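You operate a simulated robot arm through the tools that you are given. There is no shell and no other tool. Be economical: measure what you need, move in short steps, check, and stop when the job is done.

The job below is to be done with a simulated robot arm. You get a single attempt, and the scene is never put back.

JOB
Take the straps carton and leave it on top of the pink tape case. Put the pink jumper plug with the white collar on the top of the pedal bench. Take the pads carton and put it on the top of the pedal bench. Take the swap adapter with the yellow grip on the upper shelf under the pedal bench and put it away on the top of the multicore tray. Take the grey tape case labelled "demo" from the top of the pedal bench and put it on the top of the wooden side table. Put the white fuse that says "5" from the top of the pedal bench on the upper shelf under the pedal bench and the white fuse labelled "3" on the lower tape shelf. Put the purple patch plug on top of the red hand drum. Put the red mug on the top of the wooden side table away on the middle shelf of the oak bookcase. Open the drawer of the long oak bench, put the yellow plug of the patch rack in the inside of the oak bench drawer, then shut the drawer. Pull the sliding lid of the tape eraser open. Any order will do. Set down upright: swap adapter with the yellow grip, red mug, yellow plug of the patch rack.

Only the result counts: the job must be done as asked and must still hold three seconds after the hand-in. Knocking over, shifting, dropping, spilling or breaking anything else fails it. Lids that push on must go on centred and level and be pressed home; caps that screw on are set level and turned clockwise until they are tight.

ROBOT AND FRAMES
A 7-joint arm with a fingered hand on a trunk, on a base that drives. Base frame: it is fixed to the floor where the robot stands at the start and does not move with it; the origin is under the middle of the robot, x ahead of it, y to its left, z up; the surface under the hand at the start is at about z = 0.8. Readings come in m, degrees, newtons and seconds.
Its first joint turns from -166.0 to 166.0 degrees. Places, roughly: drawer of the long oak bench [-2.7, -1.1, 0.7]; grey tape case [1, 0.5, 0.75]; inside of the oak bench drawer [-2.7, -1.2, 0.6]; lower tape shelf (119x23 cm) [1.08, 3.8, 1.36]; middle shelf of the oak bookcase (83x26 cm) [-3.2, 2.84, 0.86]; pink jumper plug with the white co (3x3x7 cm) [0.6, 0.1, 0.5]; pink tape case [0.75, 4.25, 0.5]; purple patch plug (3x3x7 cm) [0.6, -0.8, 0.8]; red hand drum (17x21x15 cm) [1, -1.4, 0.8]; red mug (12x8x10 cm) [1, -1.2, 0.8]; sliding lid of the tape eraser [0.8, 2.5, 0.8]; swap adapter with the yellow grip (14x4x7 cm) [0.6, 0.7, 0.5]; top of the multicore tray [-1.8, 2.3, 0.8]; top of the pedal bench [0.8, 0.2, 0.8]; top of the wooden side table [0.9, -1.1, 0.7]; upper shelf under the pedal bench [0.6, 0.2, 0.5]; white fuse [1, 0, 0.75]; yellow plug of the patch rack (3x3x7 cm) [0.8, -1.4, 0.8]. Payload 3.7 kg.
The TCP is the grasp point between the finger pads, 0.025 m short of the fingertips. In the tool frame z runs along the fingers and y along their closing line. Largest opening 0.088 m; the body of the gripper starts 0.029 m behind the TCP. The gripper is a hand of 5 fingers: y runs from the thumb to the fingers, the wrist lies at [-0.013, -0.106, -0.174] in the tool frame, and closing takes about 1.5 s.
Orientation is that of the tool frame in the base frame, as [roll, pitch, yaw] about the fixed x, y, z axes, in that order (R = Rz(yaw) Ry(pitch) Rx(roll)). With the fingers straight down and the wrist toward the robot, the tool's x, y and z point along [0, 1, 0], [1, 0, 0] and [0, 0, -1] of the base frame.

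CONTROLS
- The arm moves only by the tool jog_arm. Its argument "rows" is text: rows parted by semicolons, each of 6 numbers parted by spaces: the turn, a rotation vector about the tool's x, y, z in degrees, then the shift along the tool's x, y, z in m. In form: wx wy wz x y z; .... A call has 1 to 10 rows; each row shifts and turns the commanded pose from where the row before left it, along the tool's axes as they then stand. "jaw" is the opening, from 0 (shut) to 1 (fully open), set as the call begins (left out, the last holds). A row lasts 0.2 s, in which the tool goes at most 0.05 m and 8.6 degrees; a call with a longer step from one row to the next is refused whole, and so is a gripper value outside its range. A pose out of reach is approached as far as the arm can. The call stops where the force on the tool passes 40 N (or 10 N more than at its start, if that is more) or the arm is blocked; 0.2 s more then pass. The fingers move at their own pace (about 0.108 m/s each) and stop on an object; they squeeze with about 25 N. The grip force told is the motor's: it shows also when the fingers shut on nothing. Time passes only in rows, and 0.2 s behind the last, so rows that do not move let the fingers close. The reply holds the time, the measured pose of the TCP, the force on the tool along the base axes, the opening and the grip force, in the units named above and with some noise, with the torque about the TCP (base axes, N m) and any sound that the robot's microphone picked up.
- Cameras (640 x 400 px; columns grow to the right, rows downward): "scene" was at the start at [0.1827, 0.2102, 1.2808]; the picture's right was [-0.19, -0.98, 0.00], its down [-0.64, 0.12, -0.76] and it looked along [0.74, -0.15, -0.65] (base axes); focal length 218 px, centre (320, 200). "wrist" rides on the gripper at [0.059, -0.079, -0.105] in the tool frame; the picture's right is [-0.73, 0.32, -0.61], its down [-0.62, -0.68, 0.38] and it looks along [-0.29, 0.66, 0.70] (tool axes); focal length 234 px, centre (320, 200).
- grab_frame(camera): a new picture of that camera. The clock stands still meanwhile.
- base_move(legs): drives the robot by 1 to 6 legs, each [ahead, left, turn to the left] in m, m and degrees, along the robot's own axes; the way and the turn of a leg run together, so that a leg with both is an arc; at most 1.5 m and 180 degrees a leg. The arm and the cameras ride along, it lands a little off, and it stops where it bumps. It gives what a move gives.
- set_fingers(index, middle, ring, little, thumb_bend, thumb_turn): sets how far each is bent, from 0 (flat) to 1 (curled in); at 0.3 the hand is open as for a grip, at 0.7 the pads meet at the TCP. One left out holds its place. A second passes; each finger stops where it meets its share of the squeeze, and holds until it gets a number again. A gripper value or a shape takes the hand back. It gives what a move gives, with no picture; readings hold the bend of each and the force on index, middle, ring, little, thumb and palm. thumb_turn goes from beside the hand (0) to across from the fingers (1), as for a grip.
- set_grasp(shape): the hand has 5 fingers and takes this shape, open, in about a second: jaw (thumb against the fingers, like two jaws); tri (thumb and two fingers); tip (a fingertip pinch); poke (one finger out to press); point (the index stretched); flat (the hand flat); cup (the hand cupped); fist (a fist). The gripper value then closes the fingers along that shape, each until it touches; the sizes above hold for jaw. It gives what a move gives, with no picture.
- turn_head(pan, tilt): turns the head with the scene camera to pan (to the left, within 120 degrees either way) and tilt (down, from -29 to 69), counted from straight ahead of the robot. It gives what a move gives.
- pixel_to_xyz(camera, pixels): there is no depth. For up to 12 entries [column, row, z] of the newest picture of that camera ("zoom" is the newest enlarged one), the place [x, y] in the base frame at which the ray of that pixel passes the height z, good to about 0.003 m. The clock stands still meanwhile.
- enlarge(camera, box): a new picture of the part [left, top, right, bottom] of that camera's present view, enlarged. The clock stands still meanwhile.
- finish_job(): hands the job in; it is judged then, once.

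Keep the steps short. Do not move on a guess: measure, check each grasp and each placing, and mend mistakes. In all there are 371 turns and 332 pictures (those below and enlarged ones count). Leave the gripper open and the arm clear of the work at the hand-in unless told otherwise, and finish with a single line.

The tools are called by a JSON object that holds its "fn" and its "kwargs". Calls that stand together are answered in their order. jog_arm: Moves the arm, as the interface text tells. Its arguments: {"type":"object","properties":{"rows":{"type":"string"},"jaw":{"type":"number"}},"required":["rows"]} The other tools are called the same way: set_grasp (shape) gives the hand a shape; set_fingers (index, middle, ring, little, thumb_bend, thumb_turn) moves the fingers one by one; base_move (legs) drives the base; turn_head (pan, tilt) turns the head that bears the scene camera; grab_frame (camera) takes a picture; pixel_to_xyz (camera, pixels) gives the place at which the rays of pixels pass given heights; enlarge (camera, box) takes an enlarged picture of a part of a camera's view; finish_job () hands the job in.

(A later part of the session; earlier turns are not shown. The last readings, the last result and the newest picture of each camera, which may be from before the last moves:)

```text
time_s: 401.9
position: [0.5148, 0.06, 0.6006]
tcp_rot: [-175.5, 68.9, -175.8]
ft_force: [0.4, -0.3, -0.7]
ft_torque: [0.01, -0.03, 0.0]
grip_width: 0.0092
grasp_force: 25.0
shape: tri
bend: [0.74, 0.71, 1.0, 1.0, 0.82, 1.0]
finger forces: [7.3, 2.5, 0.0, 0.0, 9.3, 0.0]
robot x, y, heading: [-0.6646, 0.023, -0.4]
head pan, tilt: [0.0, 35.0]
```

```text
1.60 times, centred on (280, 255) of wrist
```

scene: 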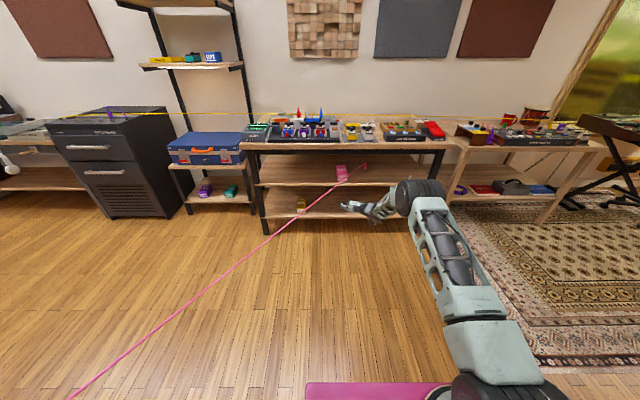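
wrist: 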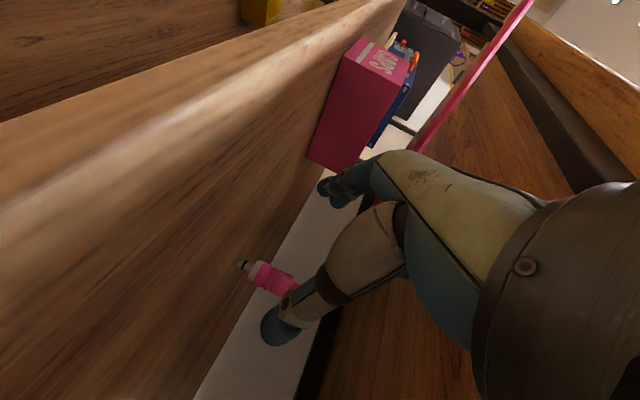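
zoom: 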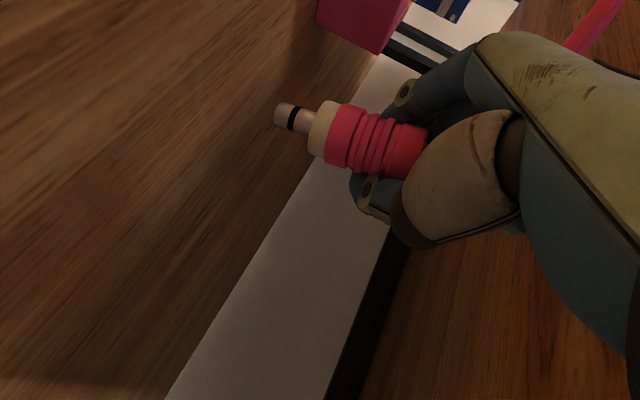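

{"fn": "base_move", "kwargs": {"legs": [[-0.4, 0, 0]]}}

{"fn": "jog_arm", "kwargs": {"rows": "0 0 0 -0.042 0 -0.016;0 0 0 -0.042 0 -0.016;0 0 0 -0.042 0 -0.016;0 0 0 -0.042 0 -0.016;0 0 0 -0.042 0 -0.016;0 0 0 -0.042 0 -0.016;0 0 0 -0.042 0 -0.016;0 0 0 -0.042 0 -0.016;0 0 0 -0.042 0 -0.016;0 0 0 0 0 0"}}

{"fn": "base_move", "kwargs": {"legs": [[0.6, 0.15, 0]]}}

{"fn": "grab_frame", "kwargs": {"camera": "scene"}}

{"fn": "grab_frame", "kwargs": {"camera": "wrist"}}

```text
time_s: 404.4
position: [0.1108, 0.0643, 0.6015]
tcp_rot: [-175.5, 69.1, -175.7]
ft_force: [-0.8, 0.8, -0.1]
ft_torque: [0.0, 0.0, -0.01]
grip_width: 0.009
grasp_force: 25.1
shape: tri
bend: [0.74, 0.71, 1.0, 1.0, 0.82, 1.0]
finger forces: [7.2, 2.5, 0.0, 0.0, 9.4, 0.0]
robot x, y, heading: [-1.072, 0.024, -0.5]
head pan, tilt: [0.0, 35.0]
```

```text
time_s: 406.6
position: [0.109, 0.0765, 1.0059]
tcp_rot: [-175.4, 69.0, -175.6]
ft_force: [-0.1, -0.2, -0.4]
ft_torque: [0.02, 0.0, -0.01]
grip_width: 0.0089
grasp_force: 24.9
shape: tri
bend: [0.74, 0.71, 1.0, 1.0, 0.82, 1.0]
finger forces: [7.1, 2.4, 0.0, 0.0, 8.8, 0.0]
robot x, y, heading: [-1.0735, 0.0266, -0.5]
head pan, tilt: [0.0, 35.0]
```

```text
time_s: 410.1
position: [0.7101, 0.2291, 1.0054]
tcp_rot: [-175.6, 69.0, -175.5]
ft_force: [-0.2, -0.4, -0.7]
ft_torque: [0.0, -0.02, -0.03]
grip_width: 0.009
grasp_force: 25.2
shape: tri
bend: [0.74, 0.71, 1.0, 1.0, 0.82, 1.0]
finger forces: [7.1, 2.3, 0.0, 0.1, 8.9, 0.0]
robot x, y, heading: [-0.4737, 0.1731, -0.1]
head pan, tilt: [0.0, 35.0]
```

```text
117 pictures are left
```

scene: 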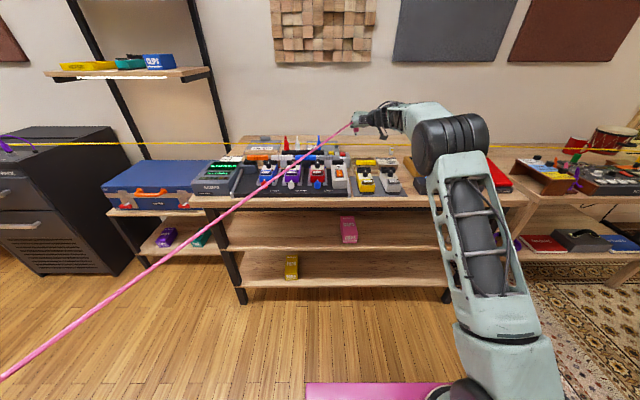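

```text
116 pictures are left
```

wrist: 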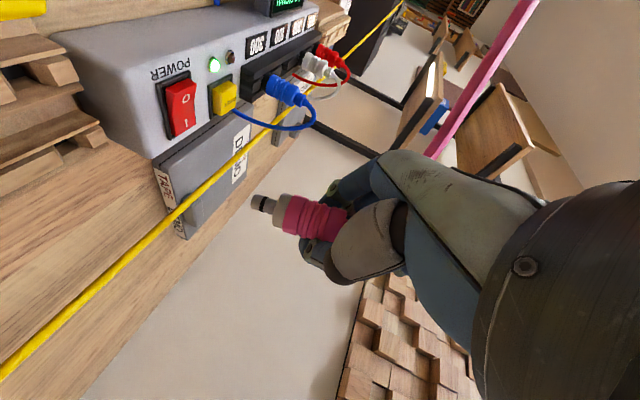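

{"fn": "base_move", "kwargs": {"legs": [[0.25, -0.05, 0]]}}

{"fn": "jog_arm", "kwargs": {"rows": "0 0 0 0.042 0 0.016;0 0 0 0.042 0 0.016;0 0 0 0.025 0 0.01;0 0 0 0 0 0"}}

{"fn": "grab_frame", "kwargs": {"camera": "wrist"}}

{"fn": "enlarge", "kwargs": {"camera": "scene", "box": [260, 110, 500, 260]}}

```text
time_s: 411.9
position: [0.961, 0.1726, 1.0042]
tcp_rot: [-175.4, 69.0, -175.6]
ft_force: [0.3, 1.0, -0.6]
ft_torque: [0.0, -0.02, -0.01]
grip_width: 0.0091
grasp_force: 25.3
shape: tri
bend: [0.74, 0.71, 1.0, 1.0, 0.82, 1.0]
finger forces: [7.1, 2.4, 0.0, 0.0, 9.0, 0.0]
robot x, y, heading: [-0.2228, 0.1193, -0.4]
head pan, tilt: [0.0, 35.0]
```

```text
time_s: 412.9
position: [0.9604, 0.1698, 0.8879]
tcp_rot: [-175.6, 69.0, -175.6]
ft_force: [0.7, 0.3, -0.2]
ft_torque: [0.01, 0.01, -0.01]
grip_width: 0.0085
grasp_force: 25.0
shape: tri
bend: [0.74, 0.71, 1.0, 1.0, 0.82, 1.0]
finger forces: [7.0, 2.4, 0.1, 0.0, 8.8, 0.0]
robot x, y, heading: [-0.2226, 0.121, -0.6]
head pan, tilt: [0.0, 35.0]
```

```text
115 pictures are left
```

wrist: 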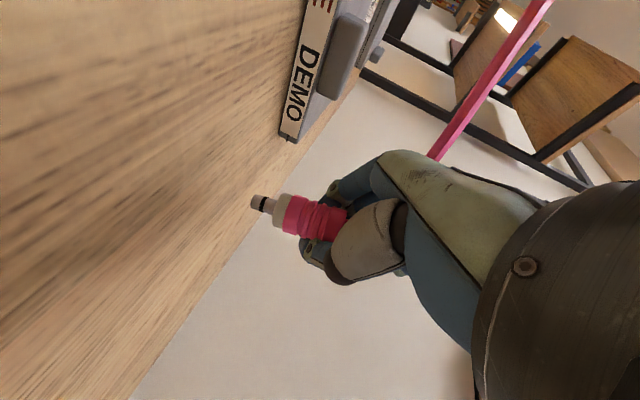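

```text
2.67 times, centred on (380, 185) of scene
```

zoom: 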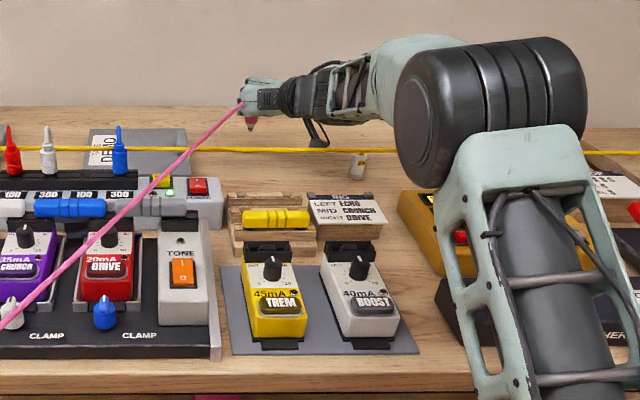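

{"fn": "jog_arm", "kwargs": {"rows": "0 0 0 0.02 0 0.008;0 0 0 0.008 0 0.003;0 0 0 0.003 0 0.001;0 0 0 0 0 0"}}

```text
time_s: 413.9
position: [0.9622, 0.1671, 0.854]
tcp_rot: [-175.6, 69.0, -175.7]
ft_force: [-0.1, 0.5, 0.1]
ft_torque: [-0.01, 0.01, 0.01]
grip_width: 0.0089
grasp_force: 25.0
shape: tri
bend: [0.74, 0.71, 1.0, 1.0, 0.82, 1.0]
finger forces: [7.0, 2.3, 0.1, 0.0, 8.8, 0.1]
robot x, y, heading: [-0.2211, 0.1212, -0.4]
head pan, tilt: [0.0, 35.0]
```

{"fn": "jog_arm", "kwargs": {"rows": "0 0 0 0.0025 0 0.001;0 0 0 0.0015 0 0.0005;0 0 0 0 0 0"}}

{"fn": "enlarge", "kwargs": {"camera": "wrist", "box": [200, 130, 400, 300]}}

```text
time_s: 414.7
position: [0.9613, 0.1671, 0.8519]
tcp_rot: [-175.7, 69.1, -175.8]
ft_force: [0.5, -0.3, 1.7]
ft_torque: [-0.01, -0.02, 0.0]
grip_width: 0.0087
grasp_force: 24.8
shape: tri
bend: [0.74, 0.71, 1.0, 1.0, 0.82, 1.0]
finger forces: [7.0, 2.4, 0.0, 0.0, 8.9, 0.1]
robot x, y, heading: [-0.2234, 0.1184, -0.3]
head pan, tilt: [0.0, 35.0]
```

```text
2.35 times, centred on (300, 215) of wrist
```

zoom: 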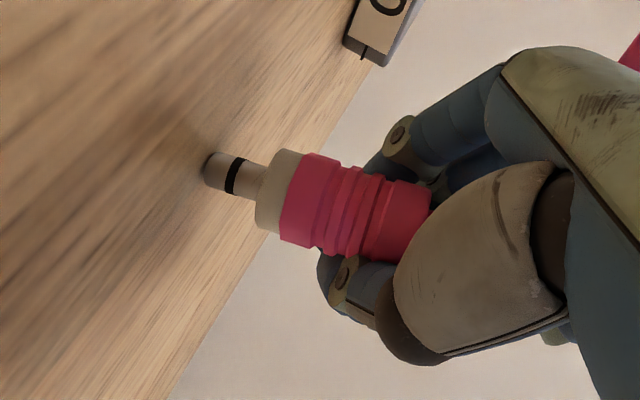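

{"fn": "jog_arm", "kwargs": {"rows": "0 0 0 0 0 0;0 0 0 0 0 0;0 0 0 0 0 0;0 0 0 0.006 0 -0.02;0 0 0 0.01 0 -0.03;0 0 0 0.01 0 -0.03;0 0 0 -0.03 0 -0.035;0 0 0 -0.042 0 -0.016;0 0 0 -0.042 0 -0.016;0 0 0 0 0 0", "jaw": 1}}

{"fn": "enlarge", "kwargs": {"camera": "scene", "box": [260, 110, 500, 260]}}

```text
time_s: 416.9
position: [0.8563, 0.1722, 0.9869]
tcp_rot: [-175.4, 69.0, -175.5]
ft_force: [0.2, 0.5, -0.8]
ft_torque: [0.0, 0.01, -0.05]
grip_width: 0.0879
grasp_force: 0.0
shape: tri
bend: [0.3, 0.3, 0.99, 0.99, 0.3, 0.98]
finger forces: [0.0, 0.0, 0.0, 0.0, 0.1, 0.1]
robot x, y, heading: [-0.2234, 0.1184, -0.4]
head pan, tilt: [0.0, 35.0]
```

```text
2.67 times, centred on (380, 185) of scene
```

zoom: 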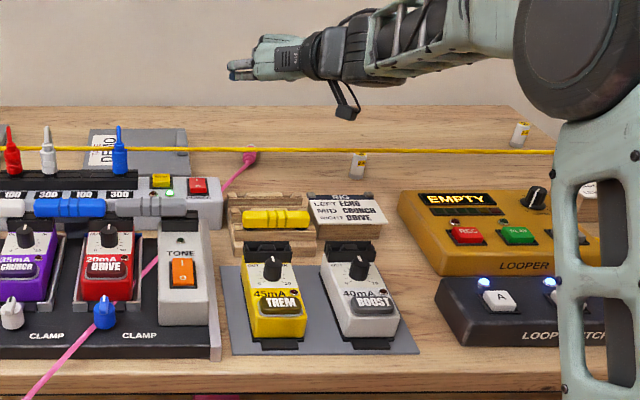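

Pink plug is on the bench. Next is the pads carton on the lower shelf. I'll back off, rotate the hand to thumb-left, lower it, and look.

{"fn": "base_move", "kwargs": {"legs": [[-0.7, 0.3, 0]]}}

{"fn": "jog_arm", "kwargs": {"rows": "0 8 0 0 0 0;0 8 0 0 0 0;0 8 0 0 0 0;0 0 8.5 0 0 0;0 0 8.5 0 0 0;0 0 8.5 0 0 0;0 0 8.5 0 0 0;0 0 8.5 0 0 0;0 0 8.5 0 0 0;0 0 8.5 0 0 0"}}

{"fn": "jog_arm", "kwargs": {"rows": "0 0 8.5 0 0 0;0 0 8.5 0 0 0;0 0 8.5 0 0 0;0 0 8.5 0 0 0;0 0 8.5 0 0 0;0 0 8.5 0 0 0;0 0 8.5 0 0 0;0 0 8.5 0 0 0;0 0 8.5 0 0 0;0 0 8.5 0 0 0"}}

{"fn": "jog_arm", "kwargs": {"rows": "0 0 8.5 0 0 0;0 0 8.5 0 0 0;0 0 8.5 0 0 0;0 0 8.5 0 0 0;0 0 0 0 0 0"}}

```text
time_s: 421.1
position: [0.1459, 0.4796, 0.9873]
tcp_rot: [-175.7, 69.0, -175.4]
ft_force: [0.9, 0.7, 0.1]
ft_torque: [0.02, -0.04, 0.0]
grip_width: 0.0877
grasp_force: 0.0
shape: tri
bend: [0.3, 0.3, 0.99, 0.99, 0.3, 0.98]
finger forces: [0.0, 0.0, 0.0, 0.1, 0.1, 0.1]
robot x, y, heading: [-0.9308, 0.4217, -0.0]
head pan, tilt: [0.0, 35.0]
```

```text
time_s: 423.3
position: [0.146, 0.4774, 0.9867]
tcp_rot: [139.7, 22.6, 113.1]
ft_force: [0.6, -0.9, -0.9]
ft_torque: [0.01, 0.01, 0.02]
grip_width: 0.088
grasp_force: 0.0
shape: tri
bend: [0.3, 0.3, 0.99, 0.99, 0.3, 0.98]
finger forces: [0.0, 0.1, 0.0, 0.0, 0.1, 0.0]
robot x, y, heading: [-0.9316, 0.42, 0.2]
head pan, tilt: [0.0, 35.0]
```

```text
time_s: 425.5
position: [0.146, 0.4804, 0.9866]
tcp_rot: [148.5, -34.1, 46.6]
ft_force: [0.0, 0.4, -0.1]
ft_torque: [0.02, 0.0, -0.01]
grip_width: 0.0878
grasp_force: 0.1
shape: tri
bend: [0.3, 0.3, 0.99, 0.99, 0.3, 0.98]
finger forces: [0.0, 0.1, 0.1, 0.0, 0.0, 0.0]
robot x, y, heading: [-0.9339, 0.4191, 0.0]
head pan, tilt: [0.0, 35.0]
```

```text
time_s: 426.7
position: [0.1455, 0.4803, 0.9878]
tcp_rot: [176.3, -45.0, 4.1]
ft_force: [0.3, -0.6, 0.9]
ft_torque: [0.01, 0.01, 0.02]
grip_width: 0.0876
grasp_force: 0.1
shape: tri
bend: [0.3, 0.3, 0.99, 0.99, 0.3, 0.98]
finger forces: [0.1, 0.0, 0.0, 0.1, 0.0, 0.0]
robot x, y, heading: [-0.9346, 0.4221, -0.0]
head pan, tilt: [0.0, 35.0]
```

{"fn": "jog_arm", "kwargs": {"rows": "0 0 0 -0.032 0 0.032;0 0 0 -0.032 0 0.032;0 0 0 -0.032 0 0.032;0 0 0 -0.032 0 0.032;0 0 0 -0.032 0 0.032;0 0 0 -0.032 0 0.032;0 0 0 -0.032 0 0.032;0 0 0 -0.032 0 0.032;0 0 0 -0.032 0 0.032;0 0 0 -0.032 0 0.032"}}

{"fn": "jog_arm", "kwargs": {"rows": "0 0 0 -0.032 0 0.032;0 0 0 -0.032 0 0.032;0 0 0 -0.032 0 0.032;0 0 0 -0.032 0 0.032;0 0 0 -0.032 0 0.032;0 0 0 0 0 0"}}

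{"fn": "grab_frame", "kwargs": {"camera": "scene"}}

{"fn": "grab_frame", "kwargs": {"camera": "wrist"}}

```text
time_s: 428.9
position: [0.149, 0.4583, 0.5391]
tcp_rot: [176.1, -45.2, 4.4]
ft_force: [0.1, 0.2, 0.5]
ft_torque: [0.01, 0.01, 0.05]
grip_width: 0.0877
grasp_force: 0.0
shape: tri
bend: [0.3, 0.3, 0.99, 0.99, 0.3, 0.98]
finger forces: [0.0, 0.0, 0.1, 0.1, 0.0, 0.0]
robot x, y, heading: [-0.9319, 0.4193, 0.1]
head pan, tilt: [0.0, 35.0]
```

```text
time_s: 430.3
position: [0.1453, 0.4475, 0.3079]
tcp_rot: [176.2, -45.0, 4.3]
ft_force: [-0.1, -0.9, 0.5]
ft_torque: [0.02, -0.02, 0.01]
grip_width: 0.0876
grasp_force: 0.1
shape: tri
bend: [0.3, 0.3, 0.99, 0.99, 0.3, 0.98]
finger forces: [0.0, 0.0, 0.0, 0.0, 0.0, 0.1]
robot x, y, heading: [-0.9315, 0.4241, -0.1]
head pan, tilt: [0.0, 35.0]
```

```text
111 pictures are left
```

scene: 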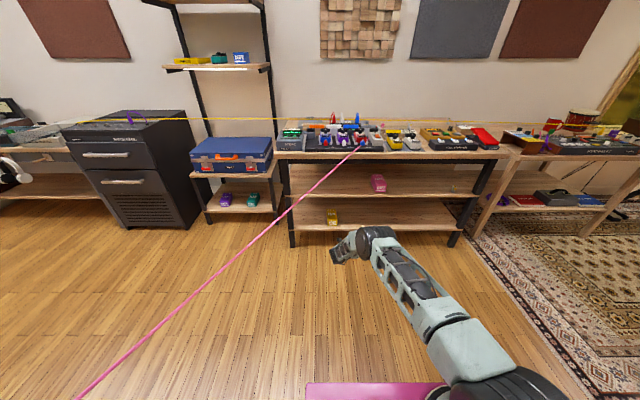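

```text
110 pictures are left
```

wrist: 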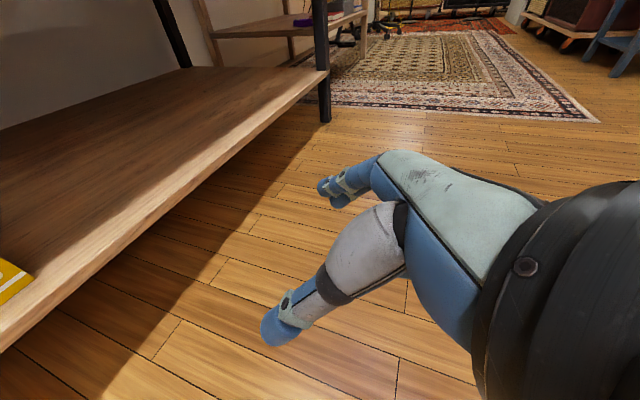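

{"fn": "base_move", "kwargs": {"legs": [[0.16, 0.115, 0]]}}

{"fn": "jog_arm", "kwargs": {"rows": "0 0 3 -0.025 0 0.025;0 0 0 -0.02 0 0.02;0 0 0 0 0 0"}}

{"fn": "grab_frame", "kwargs": {"camera": "wrist"}}

{"fn": "enlarge", "kwargs": {"camera": "scene", "box": [270, 170, 430, 270]}}

```text
time_s: 431.9
position: [0.3053, 0.5578, 0.3083]
tcp_rot: [176.3, -45.0, 4.0]
ft_force: [-0.5, -0.2, -0.7]
ft_torque: [-0.01, 0.0, 0.01]
grip_width: 0.0878
grasp_force: 0.1
shape: tri
bend: [0.3, 0.3, 0.99, 0.99, 0.3, 0.98]
finger forces: [0.0, 0.0, 0.0, 0.0, 0.1, 0.0]
robot x, y, heading: [-0.7734, 0.5352, -0.2]
head pan, tilt: [0.0, 35.0]
```

```text
time_s: 432.6
position: [0.305, 0.5568, 0.2452]
tcp_rot: [179.3, -45.3, -0.1]
ft_force: [-0.4, 0.0, 1.5]
ft_torque: [-0.01, -0.04, 0.03]
grip_width: 0.0879
grasp_force: 0.1
shape: tri
bend: [0.3, 0.3, 0.99, 0.99, 0.3, 0.98]
finger forces: [0.0, 0.0, 0.0, 0.1, 0.1, 0.0]
robot x, y, heading: [-0.7745, 0.5392, -0.2]
head pan, tilt: [0.0, 35.0]
```

```text
109 pictures are left
```

wrist: 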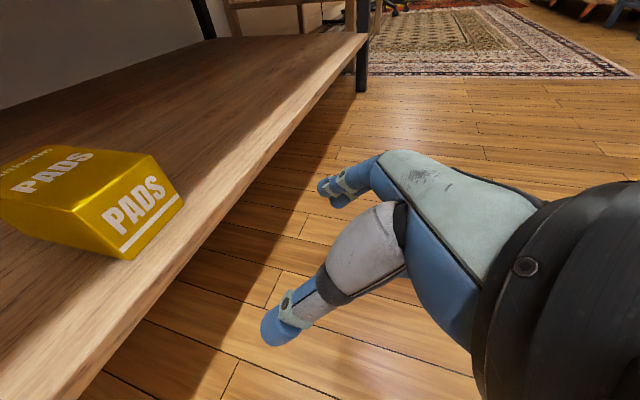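

```text
4.00 times, centred on (350, 220) of scene
```

zoom: 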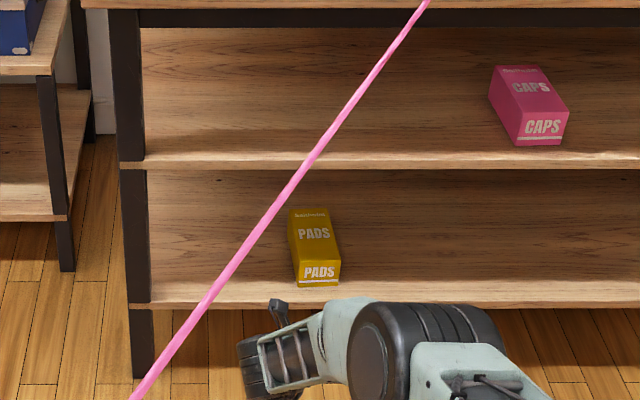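

{"fn": "pixel_to_xyz", "kwargs": {"camera": "wrist", "pixels": [[128, 260, 0.2], [184, 200, 0.2], [74, 209, 0.245], [152, 154, 0.245], [6, 228, 0.2], [57, 145, 0.245]]}}

{"fn": "pixel_to_xyz", "kwargs": {"camera": "zoom", "pixels": [[297, 287, 0.2], [340, 286, 0.2], [290, 213, 0.245], [325, 210, 0.245]]}}

```text
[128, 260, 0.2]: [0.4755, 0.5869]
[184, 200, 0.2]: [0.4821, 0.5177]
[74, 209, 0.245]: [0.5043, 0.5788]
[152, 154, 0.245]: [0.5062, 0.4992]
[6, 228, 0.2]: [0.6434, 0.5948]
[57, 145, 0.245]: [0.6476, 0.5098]
```

```text
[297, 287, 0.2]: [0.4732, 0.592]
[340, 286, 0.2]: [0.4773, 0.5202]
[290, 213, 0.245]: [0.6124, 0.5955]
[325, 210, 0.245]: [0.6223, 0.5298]
```

{"fn": "jog_arm", "kwargs": {"rows": "2.2 0 -2.2 0 0 0;0 0 0 0 0 0"}}

{"fn": "base_move", "kwargs": {"legs": [[0.165, 0, 0]]}}

{"fn": "grab_frame", "kwargs": {"camera": "wrist"}}

```text
time_s: 433.2
position: [0.3052, 0.5559, 0.2456]
tcp_rot: [179.3, -45.1, 2.9]
ft_force: [-0.6, -0.3, -0.9]
ft_torque: [0.03, -0.01, 0.03]
grip_width: 0.0877
grasp_force: 0.1
shape: tri
bend: [0.3, 0.3, 0.99, 0.99, 0.3, 0.98]
finger forces: [0.0, 0.0, 0.1, 0.1, 0.1, 0.0]
robot x, y, heading: [-0.7756, 0.5351, -0.1]
head pan, tilt: [0.0, 35.0]
```

```text
time_s: 434.7
position: [0.4731, 0.5572, 0.2456]
tcp_rot: [179.2, -45.1, 3.1]
ft_force: [0.0, -0.6, 0.0]
ft_torque: [0.0, -0.02, 0.04]
grip_width: 0.0878
grasp_force: 0.1
shape: tri
bend: [0.3, 0.3, 0.99, 0.99, 0.3, 0.98]
finger forces: [0.3, 0.0, 0.0, 0.0, 0.1, 0.0]
robot x, y, heading: [-0.6055, 0.534, 0.3]
head pan, tilt: [0.0, 35.0]
```

```text
107 pictures are left
```

wrist: 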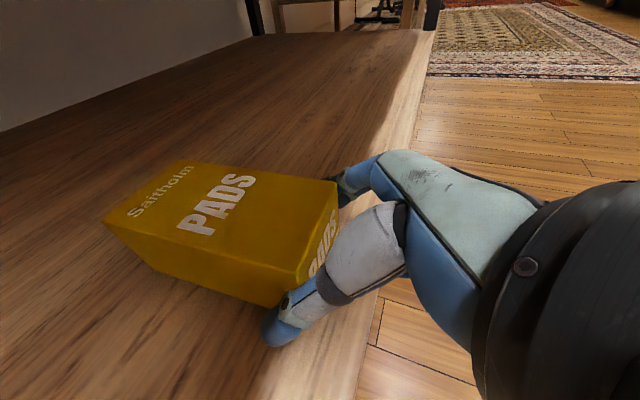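

{"fn": "jog_arm", "kwargs": {"rows": "0 0 0 0.010 0 0.012;0 0 0 0.010 0 0.012;0 0 0 0 0 0"}}

{"fn": "jog_arm", "kwargs": {"rows": "0 0 0 0 0 0;0 0 0 0 0 0;0 0 0 0 0 0;0 0 0 0 0 0;0 0 0 0 0 0", "jaw": 0}}

{"fn": "jog_arm", "kwargs": {"rows": "0 0 0 0.015 0 -0.015;0 0 0 0.015 0 -0.015;0 0 0 0.01 0 -0.01;0 0 0 0 0 0;0 0 0 0 0 0"}}

{"fn": "grab_frame", "kwargs": {"camera": "wrist"}}

```text
time_s: 435.5
position: [0.5057, 0.5576, 0.2429]
tcp_rot: [179.2, -45.1, 3.0]
ft_force: [-1.0, -0.3, 1.4]
ft_torque: [0.0, -0.01, -0.02]
grip_width: 0.0877
grasp_force: 0.1
shape: tri
bend: [0.3, 0.3, 0.99, 0.99, 0.29, 0.98]
finger forces: [0.8, 0.0, 0.0, 0.0, 0.7, 0.0]
robot x, y, heading: [-0.6023, 0.5363, 0.2]
head pan, tilt: [0.0, 35.0]
```

```text
time_s: 436.7
position: [0.5056, 0.5577, 0.243]
tcp_rot: [179.3, -45.0, 2.9]
ft_force: [-0.2, 0.5, -1.0]
ft_torque: [-0.03, 0.04, -0.01]
grip_width: 0.0691
grasp_force: 24.9
shape: tri
bend: [0.29, 0.37, 1.0, 1.0, 0.44, 0.98]
finger forces: [15.2, 14.3, 0.1, 0.1, 28.9, 0.0]
robot x, y, heading: [-0.6037, 0.5326, -0.2]
head pan, tilt: [0.0, 35.0]
```

```text
time_s: 437.9
position: [0.5035, 0.5594, 0.2978]
tcp_rot: [179.4, -45.1, 2.9]
ft_force: [-0.1, 0.1, -2.1]
ft_torque: [-0.03, 0.14, -0.01]
grip_width: 0.0691
grasp_force: 24.5
shape: tri
bend: [0.29, 0.37, 1.0, 1.0, 0.45, 0.99]
finger forces: [13.9, 14.9, 0.0, 0.0, 28.5, 0.0]
robot x, y, heading: [-0.6043, 0.5377, -0.2]
head pan, tilt: [0.0, 35.0]
```

```text
106 pictures are left
```

wrist: 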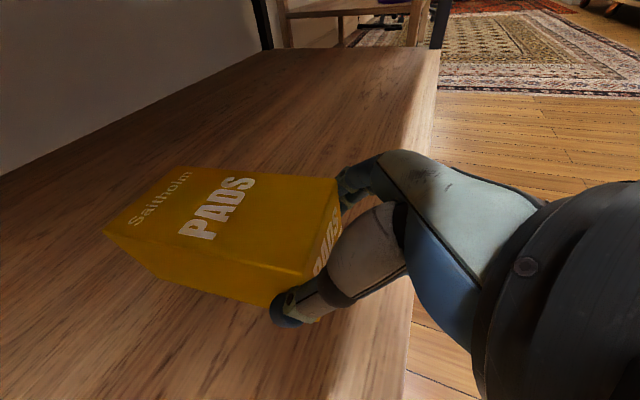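

{"fn": "base_move", "kwargs": {"legs": [[-0.4, -0.6, 0]]}}

{"fn": "jog_arm", "kwargs": {"rows": "0 0 0 0.032 0 -0.032;0 0 0 0.032 0 -0.032;0 0 0 0.032 0 -0.032;0 0 0 0.032 0 -0.032;0 0 0 0.032 0 -0.032;0 0 0 0.032 0 -0.032;0 0 0 0.032 0 -0.032;0 0 0 0.032 0 -0.032;0 0 0 0.032 0 -0.032;0 0 0 0.032 0 -0.032"}}

{"fn": "jog_arm", "kwargs": {"rows": "0 0 0 0.032 0 -0.032;0 0 0 0.032 0 -0.032;0 0 0 0.032 0 -0.032;0 0 0 0.032 0 -0.032;0 0 0 0.032 0 -0.032;0 0 0 0 0 0"}}

{"fn": "grab_frame", "kwargs": {"camera": "scene"}}

```text
time_s: 441.8
position: [0.1034, -0.028, 0.2982]
tcp_rot: [179.3, -45.1, 3.4]
ft_force: [0.6, 0.5, -2.3]
ft_torque: [-0.04, 0.13, 0.02]
grip_width: 0.0691
grasp_force: 25.0
shape: tri
bend: [0.29, 0.37, 1.0, 1.0, 0.45, 0.99]
finger forces: [13.7, 15.0, 0.1, 0.0, 28.5, 0.1]
robot x, y, heading: [-1.0089, -0.0635, 0.6]
head pan, tilt: [0.0, 35.0]
```

```text
time_s: 444.0
position: [0.0995, -0.0225, 0.7503]
tcp_rot: [179.1, -45.1, 3.6]
ft_force: [-0.4, -0.2, -3.4]
ft_torque: [-0.02, 0.17, -0.02]
grip_width: 0.0692
grasp_force: 25.3
shape: tri
bend: [0.29, 0.37, 1.0, 1.0, 0.45, 0.99]
finger forces: [13.1, 14.9, 0.1, 0.0, 27.8, 0.0]
robot x, y, heading: [-1.009, -0.0588, 0.4]
head pan, tilt: [0.0, 35.0]
```

```text
time_s: 445.4
position: [0.1033, -0.0225, 0.9773]
tcp_rot: [179.4, -45.0, 3.4]
ft_force: [0.5, -0.2, -2.3]
ft_torque: [-0.01, 0.12, 0.0]
grip_width: 0.069
grasp_force: 24.7
shape: tri
bend: [0.29, 0.37, 1.0, 1.0, 0.45, 0.99]
finger forces: [13.1, 15.0, 0.0, 0.0, 27.7, 0.1]
robot x, y, heading: [-1.0067, -0.0603, 0.5]
head pan, tilt: [0.0, 35.0]
```

```text
105 pictures are left
```

scene: 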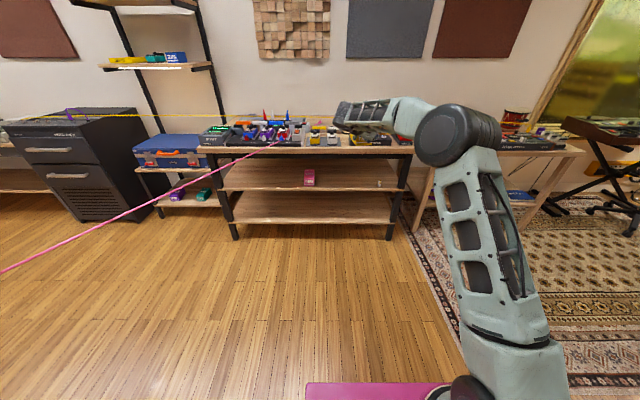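

{"fn": "base_move", "kwargs": {"legs": [[0.83, -0.11, 0]]}}

{"fn": "grab_frame", "kwargs": {"camera": "wrist"}}

{"fn": "enlarge", "kwargs": {"camera": "scene", "box": [280, 100, 560, 275]}}

```text
time_s: 449.9
position: [0.9385, -0.1505, 0.9783]
tcp_rot: [179.3, -45.1, 2.6]
ft_force: [0.3, 0.1, -2.6]
ft_torque: [-0.02, 0.12, 0.02]
grip_width: 0.0694
grasp_force: 24.8
shape: tri
bend: [0.29, 0.37, 1.0, 1.0, 0.45, 0.99]
finger forces: [12.9, 14.9, 0.0, 0.0, 27.7, 0.0]
robot x, y, heading: [-0.1687, -0.1717, -0.7]
head pan, tilt: [0.0, 35.0]
```

```text
104 pictures are left
```

wrist: 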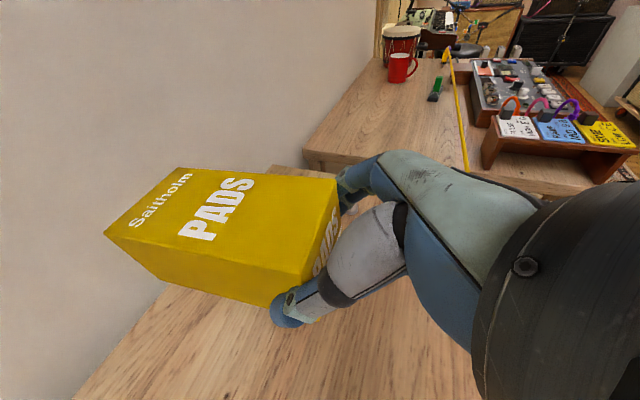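

```text
2.29 times, centred on (420, 188) of scene
```

zoom: 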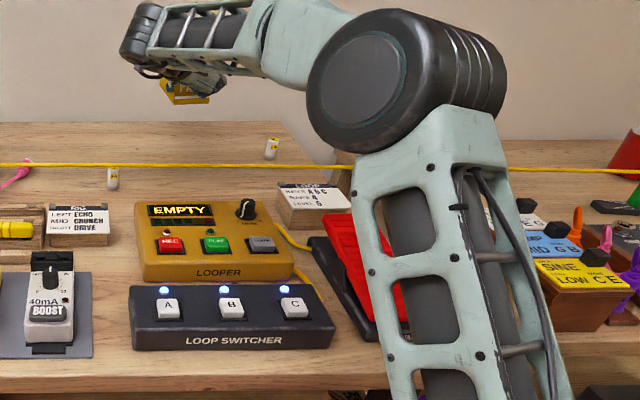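

{"fn": "jog_arm", "kwargs": {"rows": "0 0 0 -0.03 0 0.03;0 0 0 -0.03 0 0.03;0 0 0 -0.025 0 0.025;0 0 0 0 0 0"}}

{"fn": "grab_frame", "kwargs": {"camera": "wrist"}}

{"fn": "jog_arm", "kwargs": {"rows": "0 0 0 -0.004 0 0.004;0 0 0 -0.002 0 0.002;0 0 0 0 0 0"}}

```text
time_s: 450.9
position: [0.9395, -0.1532, 0.8585]
tcp_rot: [179.2, -45.0, 2.6]
ft_force: [-0.1, 0.0, -1.4]
ft_torque: [-0.01, 0.15, -0.02]
grip_width: 0.0689
grasp_force: 26.0
shape: tri
bend: [0.29, 0.37, 1.0, 1.0, 0.45, 1.0]
finger forces: [12.8, 15.1, 0.0, 0.0, 27.8, 0.0]
robot x, y, heading: [-0.1711, -0.177, -0.8]
head pan, tilt: [0.0, 35.0]
```

```text
102 pictures are left
```

wrist: 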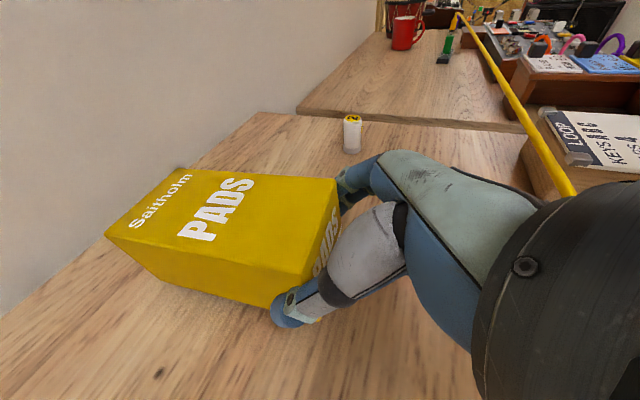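

```text
time_s: 451.7
position: [0.9382, -0.1525, 0.8506]
tcp_rot: [179.0, -45.1, 2.7]
ft_force: [0.0, 0.0, -2.6]
ft_torque: [0.02, 0.09, 0.02]
grip_width: 0.069
grasp_force: 24.5
shape: tri
bend: [0.29, 0.37, 1.0, 1.0, 0.45, 1.0]
finger forces: [13.1, 14.9, 0.0, 0.1, 27.8, 0.1]
robot x, y, heading: [-0.1738, -0.1736, -0.7]
head pan, tilt: [0.0, 35.0]
```

Clear all round. I'll lower the last millimetres, release and retreat.

{"fn": "jog_arm", "kwargs": {"rows": "0 0 0 -0.003 0 0.003;0 0 0 -0.002 0 0.002;0 0 0 0 0 0"}}

{"fn": "jog_arm", "kwargs": {"rows": "0 0 0 0 0 0;0 0 0 0 0 0;0 0 0 0 0 0;0 0 0 -0.012 0 -0.018;0 0 0 -0.02 0 -0.02;0 0 0 -0.02 0 -0.02;0 0 0 0.01 0 -0.035;0 0 0 0.03 0 -0.03;0 0 0 0.03 0 -0.03;0 0 0 0 0 0", "jaw": 1}}

{"fn": "grab_frame", "kwargs": {"camera": "wrist"}}

{"fn": "enlarge", "kwargs": {"camera": "scene", "box": [160, 100, 480, 300]}}

```text
time_s: 452.5
position: [0.9392, -0.1538, 0.8414]
tcp_rot: [179.3, -45.2, 2.3]
ft_force: [-1.5, -0.7, 0.6]
ft_torque: [0.09, -0.01, 0.08]
grip_width: 0.069
grasp_force: 25.4
shape: tri
bend: [0.29, 0.37, 1.0, 1.0, 0.45, 0.99]
finger forces: [13.9, 14.4, 0.1, 0.0, 27.9, 0.0]
robot x, y, heading: [-0.176, -0.1716, -0.7]
head pan, tilt: [0.0, 35.0]
```

```text
time_s: 454.7
position: [0.842, -0.1547, 0.9617]
tcp_rot: [179.3, -45.0, 2.6]
ft_force: [0.3, 0.3, -0.1]
ft_torque: [-0.03, 0.01, 0.01]
grip_width: 0.0877
grasp_force: 0.1
shape: tri
bend: [0.3, 0.3, 0.99, 0.99, 0.3, 0.98]
finger forces: [0.0, 0.0, 0.0, 0.0, 0.0, 0.1]
robot x, y, heading: [-0.1728, -0.171, -0.9]
head pan, tilt: [0.0, 35.0]
```

```text
101 pictures are left
```

wrist: 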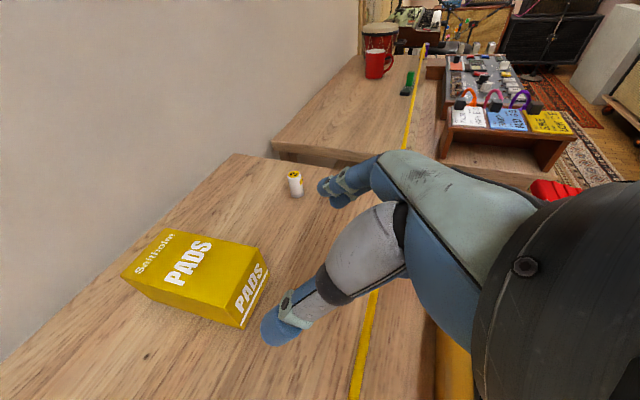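

```text
2.00 times, centred on (320, 200) of scene
```

zoom: 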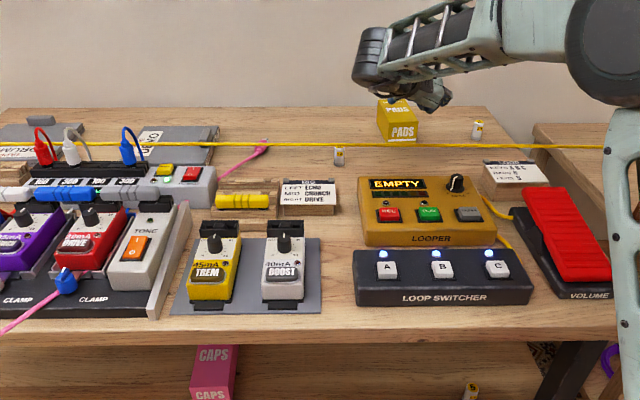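

Pads is on the bench (the other fuse there says "2"). Next is the grey DEMO case. I'll set the tool vertical with the thumb on the right and look at its handle from above.

{"fn": "jog_arm", "kwargs": {"rows": "0 -7.5 0 0.03 0 -0.03;0 -7.5 0 0.02 0 -0.03;0 -7.5 0 0 0 -0.03;0 -7.5 0 0 0 0;0 -7.5 0 0 0 0;0 -7.5 0 0 0 0;0 0 -8.5 0 0 0;0 0 -8.5 0 0 0;0 0 -8.5 0 0 0;0 0 -8.5 0 0 0"}}

{"fn": "jog_arm", "kwargs": {"rows": "0 0 -8.5 0 0 0;0 0 -8.5 0 0 0;0 0 -8.5 0 0 0;0 0 -8.5 0 0 0;0 0 -8.5 0 0 0;0 0 -8.5 0 0 0;0 0 -8.5 0 0 0;0 0 -8.5 0 0 0;0 0 -8.5 0 0 0;0 0 -8.5 0 0 0"}}

{"fn": "jog_arm", "kwargs": {"rows": "0 0 -8.5 0 0 0;0 0 -8.5 0 0 0;0 0 -8.5 0 0 0;0 0 -8.5 0 0 0;0 0 -8.5 0 0 0;0 0 -8.5 0 0 0;0 0 -8.5 0 0 0;0 0 0 0 0 0"}}

{"fn": "base_move", "kwargs": {"legs": [[0.0, 0.42, 0]]}}

{"fn": "grab_frame", "kwargs": {"camera": "wrist"}}

{"fn": "enlarge", "kwargs": {"camera": "scene", "box": [160, 100, 400, 250]}}

```text
time_s: 456.9
position: [0.8247, -0.1542, 1.0672]
tcp_rot: [179.5, 0.2, 36.2]
ft_force: [0.2, -1.3, 0.4]
ft_torque: [-0.03, 0.06, 0.0]
grip_width: 0.0877
grasp_force: 0.1
shape: tri
bend: [0.3, 0.3, 0.99, 0.99, 0.3, 0.98]
finger forces: [0.1, 0.0, 0.0, 0.0, 0.0, 0.0]
robot x, y, heading: [-0.1728, -0.1725, -0.7]
head pan, tilt: [0.0, 35.0]
```

```text
time_s: 459.1
position: [0.8241, -0.1531, 1.0676]
tcp_rot: [-180.0, 0.6, 121.2]
ft_force: [-0.4, 0.1, 1.7]
ft_torque: [-0.07, -0.02, -0.01]
grip_width: 0.0877
grasp_force: 0.0
shape: tri
bend: [0.3, 0.3, 0.99, 0.99, 0.3, 0.98]
finger forces: [0.0, 0.1, 0.0, 0.0, 0.0, 0.0]
robot x, y, heading: [-0.1695, -0.1726, -0.8]
head pan, tilt: [0.0, 35.0]
```

```text
time_s: 460.9
position: [0.8078, -0.1598, 1.054]
tcp_rot: [-179.8, 0.5, 126.6]
ft_force: [1.1, -0.5, -0.8]
ft_torque: [0.0, 0.0, 0.0]
grip_width: 0.0879
grasp_force: 0.1
shape: tri
bend: [0.3, 0.3, 0.99, 0.99, 0.3, 0.98]
finger forces: [0.0, 0.1, 0.0, 0.1, 0.1, 0.0]
out of reach, approached as far as the arm can: row 1, 2, 3, 4, 5, 6, 7
robot x, y, heading: [-0.1702, -0.1722, -0.7]
head pan, tilt: [0.0, 35.0]
```

```text
time_s: 463.5
position: [0.8128, 0.256, 1.0537]
tcp_rot: [-179.8, 0.5, 126.6]
ft_force: [0.6, 0.4, 0.0]
ft_torque: [-0.01, 0.0, 0.03]
grip_width: 0.0879
grasp_force: 0.0
shape: tri
bend: [0.3, 0.3, 0.99, 0.99, 0.3, 0.98]
finger forces: [0.0, 0.0, 0.0, 0.0, 0.1, 0.0]
robot x, y, heading: [-0.1657, 0.2442, -0.7]
head pan, tilt: [0.0, 35.0]
```

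```text
99 pictures are left
```

wrist: 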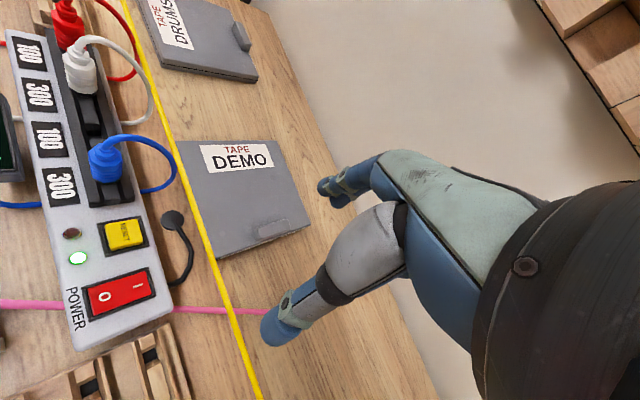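

```text
2.67 times, centred on (280, 175) of scene
```

zoom: 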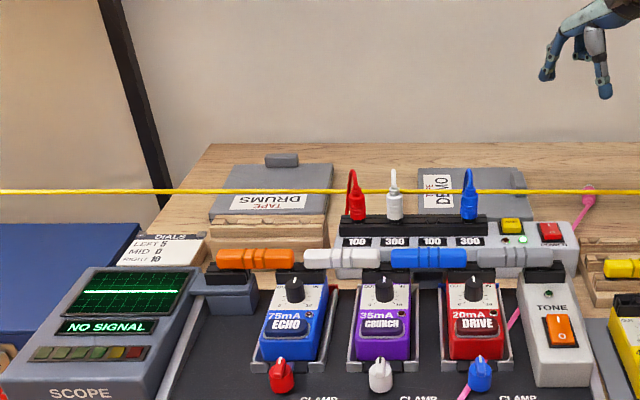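

{"fn": "enlarge", "kwargs": {"camera": "wrist", "box": [160, 120, 340, 270]}}

{"fn": "pixel_to_xyz", "kwargs": {"camera": "wrist", "pixels": [[178, 142, 0.825], [276, 141, 0.825], [310, 225, 0.825], [217, 258, 0.825], [256, 230, 0.838], [287, 218, 0.838], [258, 240, 0.838], [291, 227, 0.838]]}}

```text
2.67 times, centred on (250, 195) of wrist
```

zoom: 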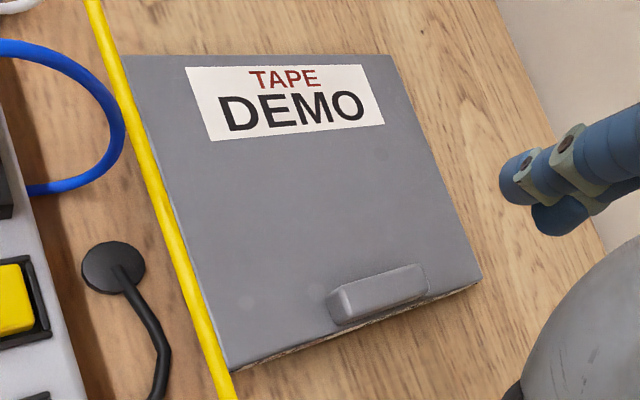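

```text
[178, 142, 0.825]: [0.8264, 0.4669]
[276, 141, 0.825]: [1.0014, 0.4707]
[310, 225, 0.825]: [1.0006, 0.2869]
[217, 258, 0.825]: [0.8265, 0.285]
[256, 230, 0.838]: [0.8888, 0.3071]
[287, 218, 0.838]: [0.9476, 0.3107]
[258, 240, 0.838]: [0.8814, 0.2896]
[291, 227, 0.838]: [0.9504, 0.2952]
```

The DEMO case spans x 0.827–1.001, y 0.286–0.469, with a grip bar by its right edge at x 0.885–0.949. I'll come with the thumb to the left of the bar and the fingers down the right side, tilted about 27°.

{"fn": "set_grasp", "kwargs": {"shape": "jaw"}}

{"fn": "jog_arm", "kwargs": {"rows": "0 0 8.5 0 0 0;0 0 8.5 0 0 0;0 0 8.5 0 0 0;0 0 8.5 0 0 0;0 0 8.5 0 0 0;0 0 8.5 0 0 0;0 0 8.5 0 0 0;0 0 8.5 0 0 0;0 0 8.5 0 0 0;0 0 8.5 0 0 0"}}

{"fn": "jog_arm", "kwargs": {"rows": "0 0 8.5 0 0 0;0 0 8.5 0 0 0;0 0 8.5 0 0 0;0 0 8.5 0 0 0;0 0 7.6 0 0 0;7 0 0 0 0 0;7 0 0 0 0 0;7 0 0 0 0 0;6 0 0 0 0 0;0 0 0 0 0 0"}}

{"fn": "grab_frame", "kwargs": {"camera": "wrist"}}

```text
time_s: 464.4
position: [0.8119, 0.2559, 1.054]
tcp_rot: [-179.8, 0.5, 126.7]
ft_force: [0.2, -0.2, -0.4]
ft_torque: [0.01, -0.01, 0.01]
grip_width: 0.0882
grasp_force: 0.1
shape: jaw
bend: [0.3, 0.3, 0.3, 0.3, 0.3, 0.98]
finger forces: [0.0, 0.1, 0.0, 0.1, 0.1, 0.0]
robot x, y, heading: [-0.1683, 0.2405, -0.6]
head pan, tilt: [0.0, 35.0]
```

```text
time_s: 466.6
position: [0.812, 0.2549, 1.0529]
tcp_rot: [179.4, 0.3, 41.6]
ft_force: [0.6, 0.4, 0.2]
ft_torque: [0.02, -0.01, 0.01]
grip_width: 0.0878
grasp_force: 0.1
shape: jaw
bend: [0.3, 0.3, 0.3, 0.3, 0.3, 0.98]
finger forces: [0.1, 0.2, 0.1, 0.0, 0.0, 0.0]
robot x, y, heading: [-0.1647, 0.2366, -0.6]
head pan, tilt: [0.0, 35.0]
```

```text
time_s: 468.8
position: [0.8126, 0.2548, 1.0529]
tcp_rot: [-153.6, -0.2, 0.2]
ft_force: [0.5, 0.3, 0.5]
ft_torque: [0.01, 0.01, 0.03]
grip_width: 0.0878
grasp_force: 0.1
shape: jaw
bend: [0.3, 0.3, 0.3, 0.3, 0.3, 0.98]
finger forces: [0.0, 0.0, 0.1, 0.1, 0.0, 0.0]
robot x, y, heading: [-0.1615, 0.2416, -0.6]
head pan, tilt: [0.0, 35.0]
```

```text
96 pictures are left
```

wrist: 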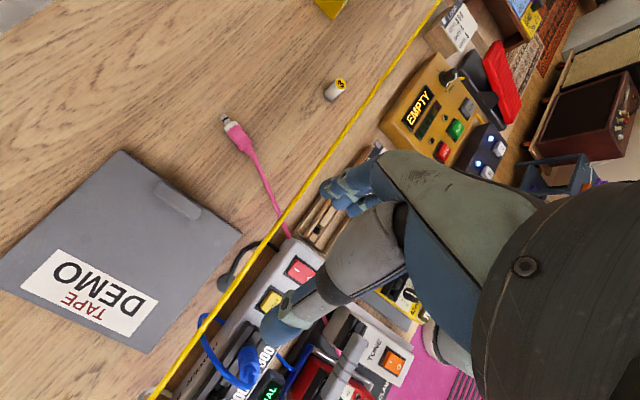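

{"fn": "jog_arm", "kwargs": {"rows": "0 0 0 0.03 0.0086 0.03;0 0 0 0.03 0.0086 0.03;0 0 0 0.03 0.0086 0.03;0 0 0 0.027 0.0085 0.03;0 0 0 0 0 0.03;0 0 0 0 0 0", "jaw": 0.62}}

{"fn": "enlarge", "kwargs": {"camera": "wrist", "box": [60, 80, 400, 330]}}

{"fn": "pixel_to_xyz", "kwargs": {"camera": "zoom", "pixels": [[100, 100, 0.83]]}}

```text
time_s: 470.2
position: [0.9263, 0.291, 0.9068]
tcp_rot: [-153.5, 0.0, 0.1]
ft_force: [-0.8, -0.3, 0.1]
ft_torque: [0.01, 0.02, -0.02]
grip_width: 0.0547
grasp_force: 0.1
shape: jaw
bend: [0.29, 0.4, 0.36, 0.37, 0.63, 1.0]
finger forces: [0.1, 0.0, 0.1, 0.0, 0.1, 0.0]
out of reach, approached as far as the arm can: row 4, 5
robot x, y, heading: [-0.1648, 0.2365, -0.7]
head pan, tilt: [0.0, 35.0]
```

```text
1.60 times, centred on (230, 205) of wrist
```

zoom: 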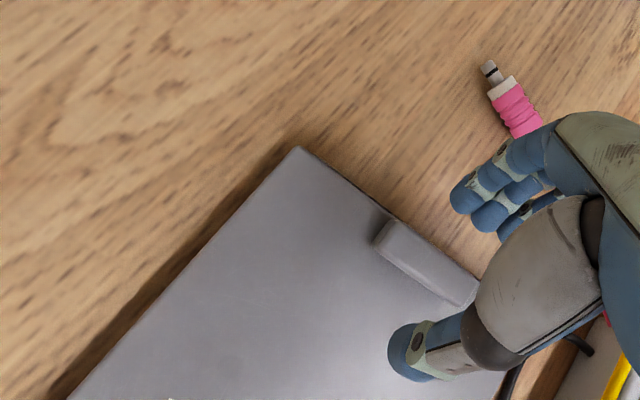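

```text
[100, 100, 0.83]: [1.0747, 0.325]
```

{"fn": "base_move", "kwargs": {"legs": [[0.06, 0, 0]]}}

{"fn": "jog_arm", "kwargs": {"rows": "0 0 0 -0.03 0 0;0 0 0 -0.03 0 0;0 0 0 0 0.012 0.026;0 0 0 0 0.009 0.019;0 0 0 0 0 0"}}

{"fn": "enlarge", "kwargs": {"camera": "wrist", "box": [140, 120, 400, 300]}}

```text
time_s: 471.1
position: [0.987, 0.2883, 0.9058]
tcp_rot: [-153.5, 0.0, -0.1]
ft_force: [0.1, -0.4, 0.6]
ft_torque: [-0.03, 0.01, 0.01]
grip_width: 0.0548
grasp_force: 0.0
shape: jaw
bend: [0.29, 0.4, 0.36, 0.37, 0.63, 1.0]
finger forces: [0.1, 0.1, 0.0, 0.0, 0.0, 0.0]
robot x, y, heading: [-0.1033, 0.2418, -0.4]
head pan, tilt: [0.0, 35.0]
```

```text
time_s: 472.3
position: [0.9887, 0.2989, 0.8953]
tcp_rot: [-153.3, -0.7, -0.1]
ft_force: [-0.4, -0.7, -0.6]
ft_torque: [0.03, 0.0, 0.0]
grip_width: 0.0548
grasp_force: 0.0
shape: jaw
bend: [0.29, 0.4, 0.36, 0.37, 0.63, 1.0]
finger forces: [0.0, 0.1, 0.0, 0.0, 0.1, 0.1]
out of reach, approached as far as the arm can: row 1, 2, 3, 4
robot x, y, heading: [-0.109, 0.2376, -0.6]
head pan, tilt: [0.0, 35.0]
```

```text
2.22 times, centred on (270, 210) of wrist
```

zoom: 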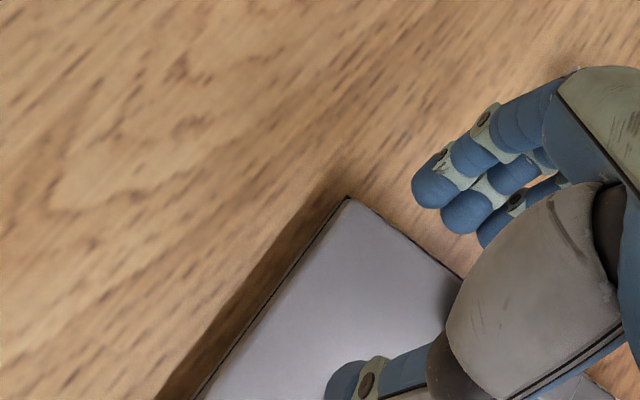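

{"fn": "base_move", "kwargs": {"legs": [[-0.14, 0, 0]]}}

{"fn": "jog_arm", "kwargs": {"rows": "0 0 0 0.03 0 0;0 0 0 0.03 0 0;0 0 0 0.02 0 0;0 0 0 0 0 0"}}

```text
time_s: 473.7
position: [0.8497, 0.3047, 0.8809]
tcp_rot: [-153.6, 0.2, 0.1]
ft_force: [0.3, 0.1, -0.5]
ft_torque: [0.0, 0.0, 0.01]
grip_width: 0.0552
grasp_force: 0.1
shape: jaw
bend: [0.29, 0.4, 0.36, 0.37, 0.63, 1.0]
finger forces: [0.0, 0.0, 0.0, 0.0, 0.0, 0.1]
robot x, y, heading: [-0.2456, 0.2434, -0.5]
head pan, tilt: [0.0, 35.0]
```

```text
time_s: 474.7
position: [0.856, 0.2987, 0.8717]
tcp_rot: [-153.6, 0.1, 0.0]
ft_force: [0.7, 0.0, 0.4]
ft_torque: [0.03, 0.0, 0.04]
grip_width: 0.055
grasp_force: 0.0
shape: jaw
bend: [0.29, 0.4, 0.36, 0.37, 0.63, 1.0]
finger forces: [0.0, 0.0, 0.0, 0.0, 0.0, 0.0]
out of reach, approached as far as the arm can: row 1, 2, 3
robot x, y, heading: [-0.2525, 0.2411, -0.5]
head pan, tilt: [0.0, 35.0]
```

{"fn": "base_move", "kwargs": {"legs": [[0.07, -0.007, 0]]}}

{"fn": "jog_arm", "kwargs": {"rows": "0 0 0 -0.01 0.006 0.012;0 0 0 -0.01 0.006 0.013;0 0 0 0 0 0"}}

{"fn": "enlarge", "kwargs": {"camera": "wrist", "box": [140, 120, 400, 300]}}

```text
time_s: 475.7
position: [0.9258, 0.2904, 0.8709]
tcp_rot: [-153.5, 0.2, 0.1]
ft_force: [0.1, -0.2, -0.3]
ft_torque: [0.0, -0.02, 0.02]
grip_width: 0.0547
grasp_force: 0.0
shape: jaw
bend: [0.29, 0.4, 0.36, 0.37, 0.63, 1.0]
finger forces: [0.1, 0.1, 0.0, 0.0, 0.1, 0.1]
robot x, y, heading: [-0.1773, 0.2374, -0.3]
head pan, tilt: [0.0, 35.0]
```

```text
time_s: 476.5
position: [0.9265, 0.291, 0.868]
tcp_rot: [-153.3, -0.8, 0.0]
ft_force: [0.0, 0.1, 0.3]
ft_torque: [0.0, 0.02, 0.03]
grip_width: 0.0548
grasp_force: 0.1
shape: jaw
bend: [0.29, 0.4, 0.36, 0.37, 0.63, 1.0]
finger forces: [0.0, 0.0, 0.0, 0.0, 0.1, 0.0]
out of reach, approached as far as the arm can: row 1, 2
robot x, y, heading: [-0.1748, 0.2333, -0.1]
head pan, tilt: [0.0, 35.0]
```

```text
2.22 times, centred on (270, 210) of wrist
```

zoom: 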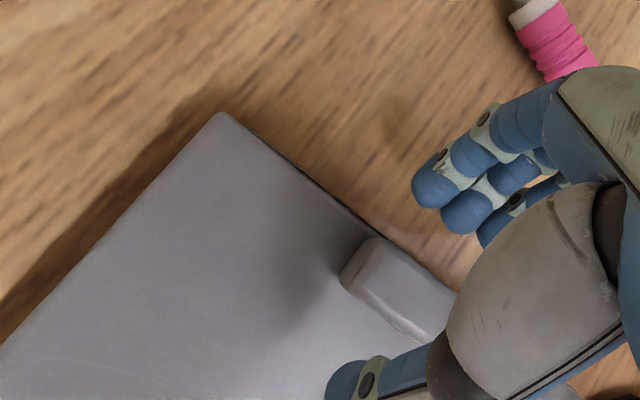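

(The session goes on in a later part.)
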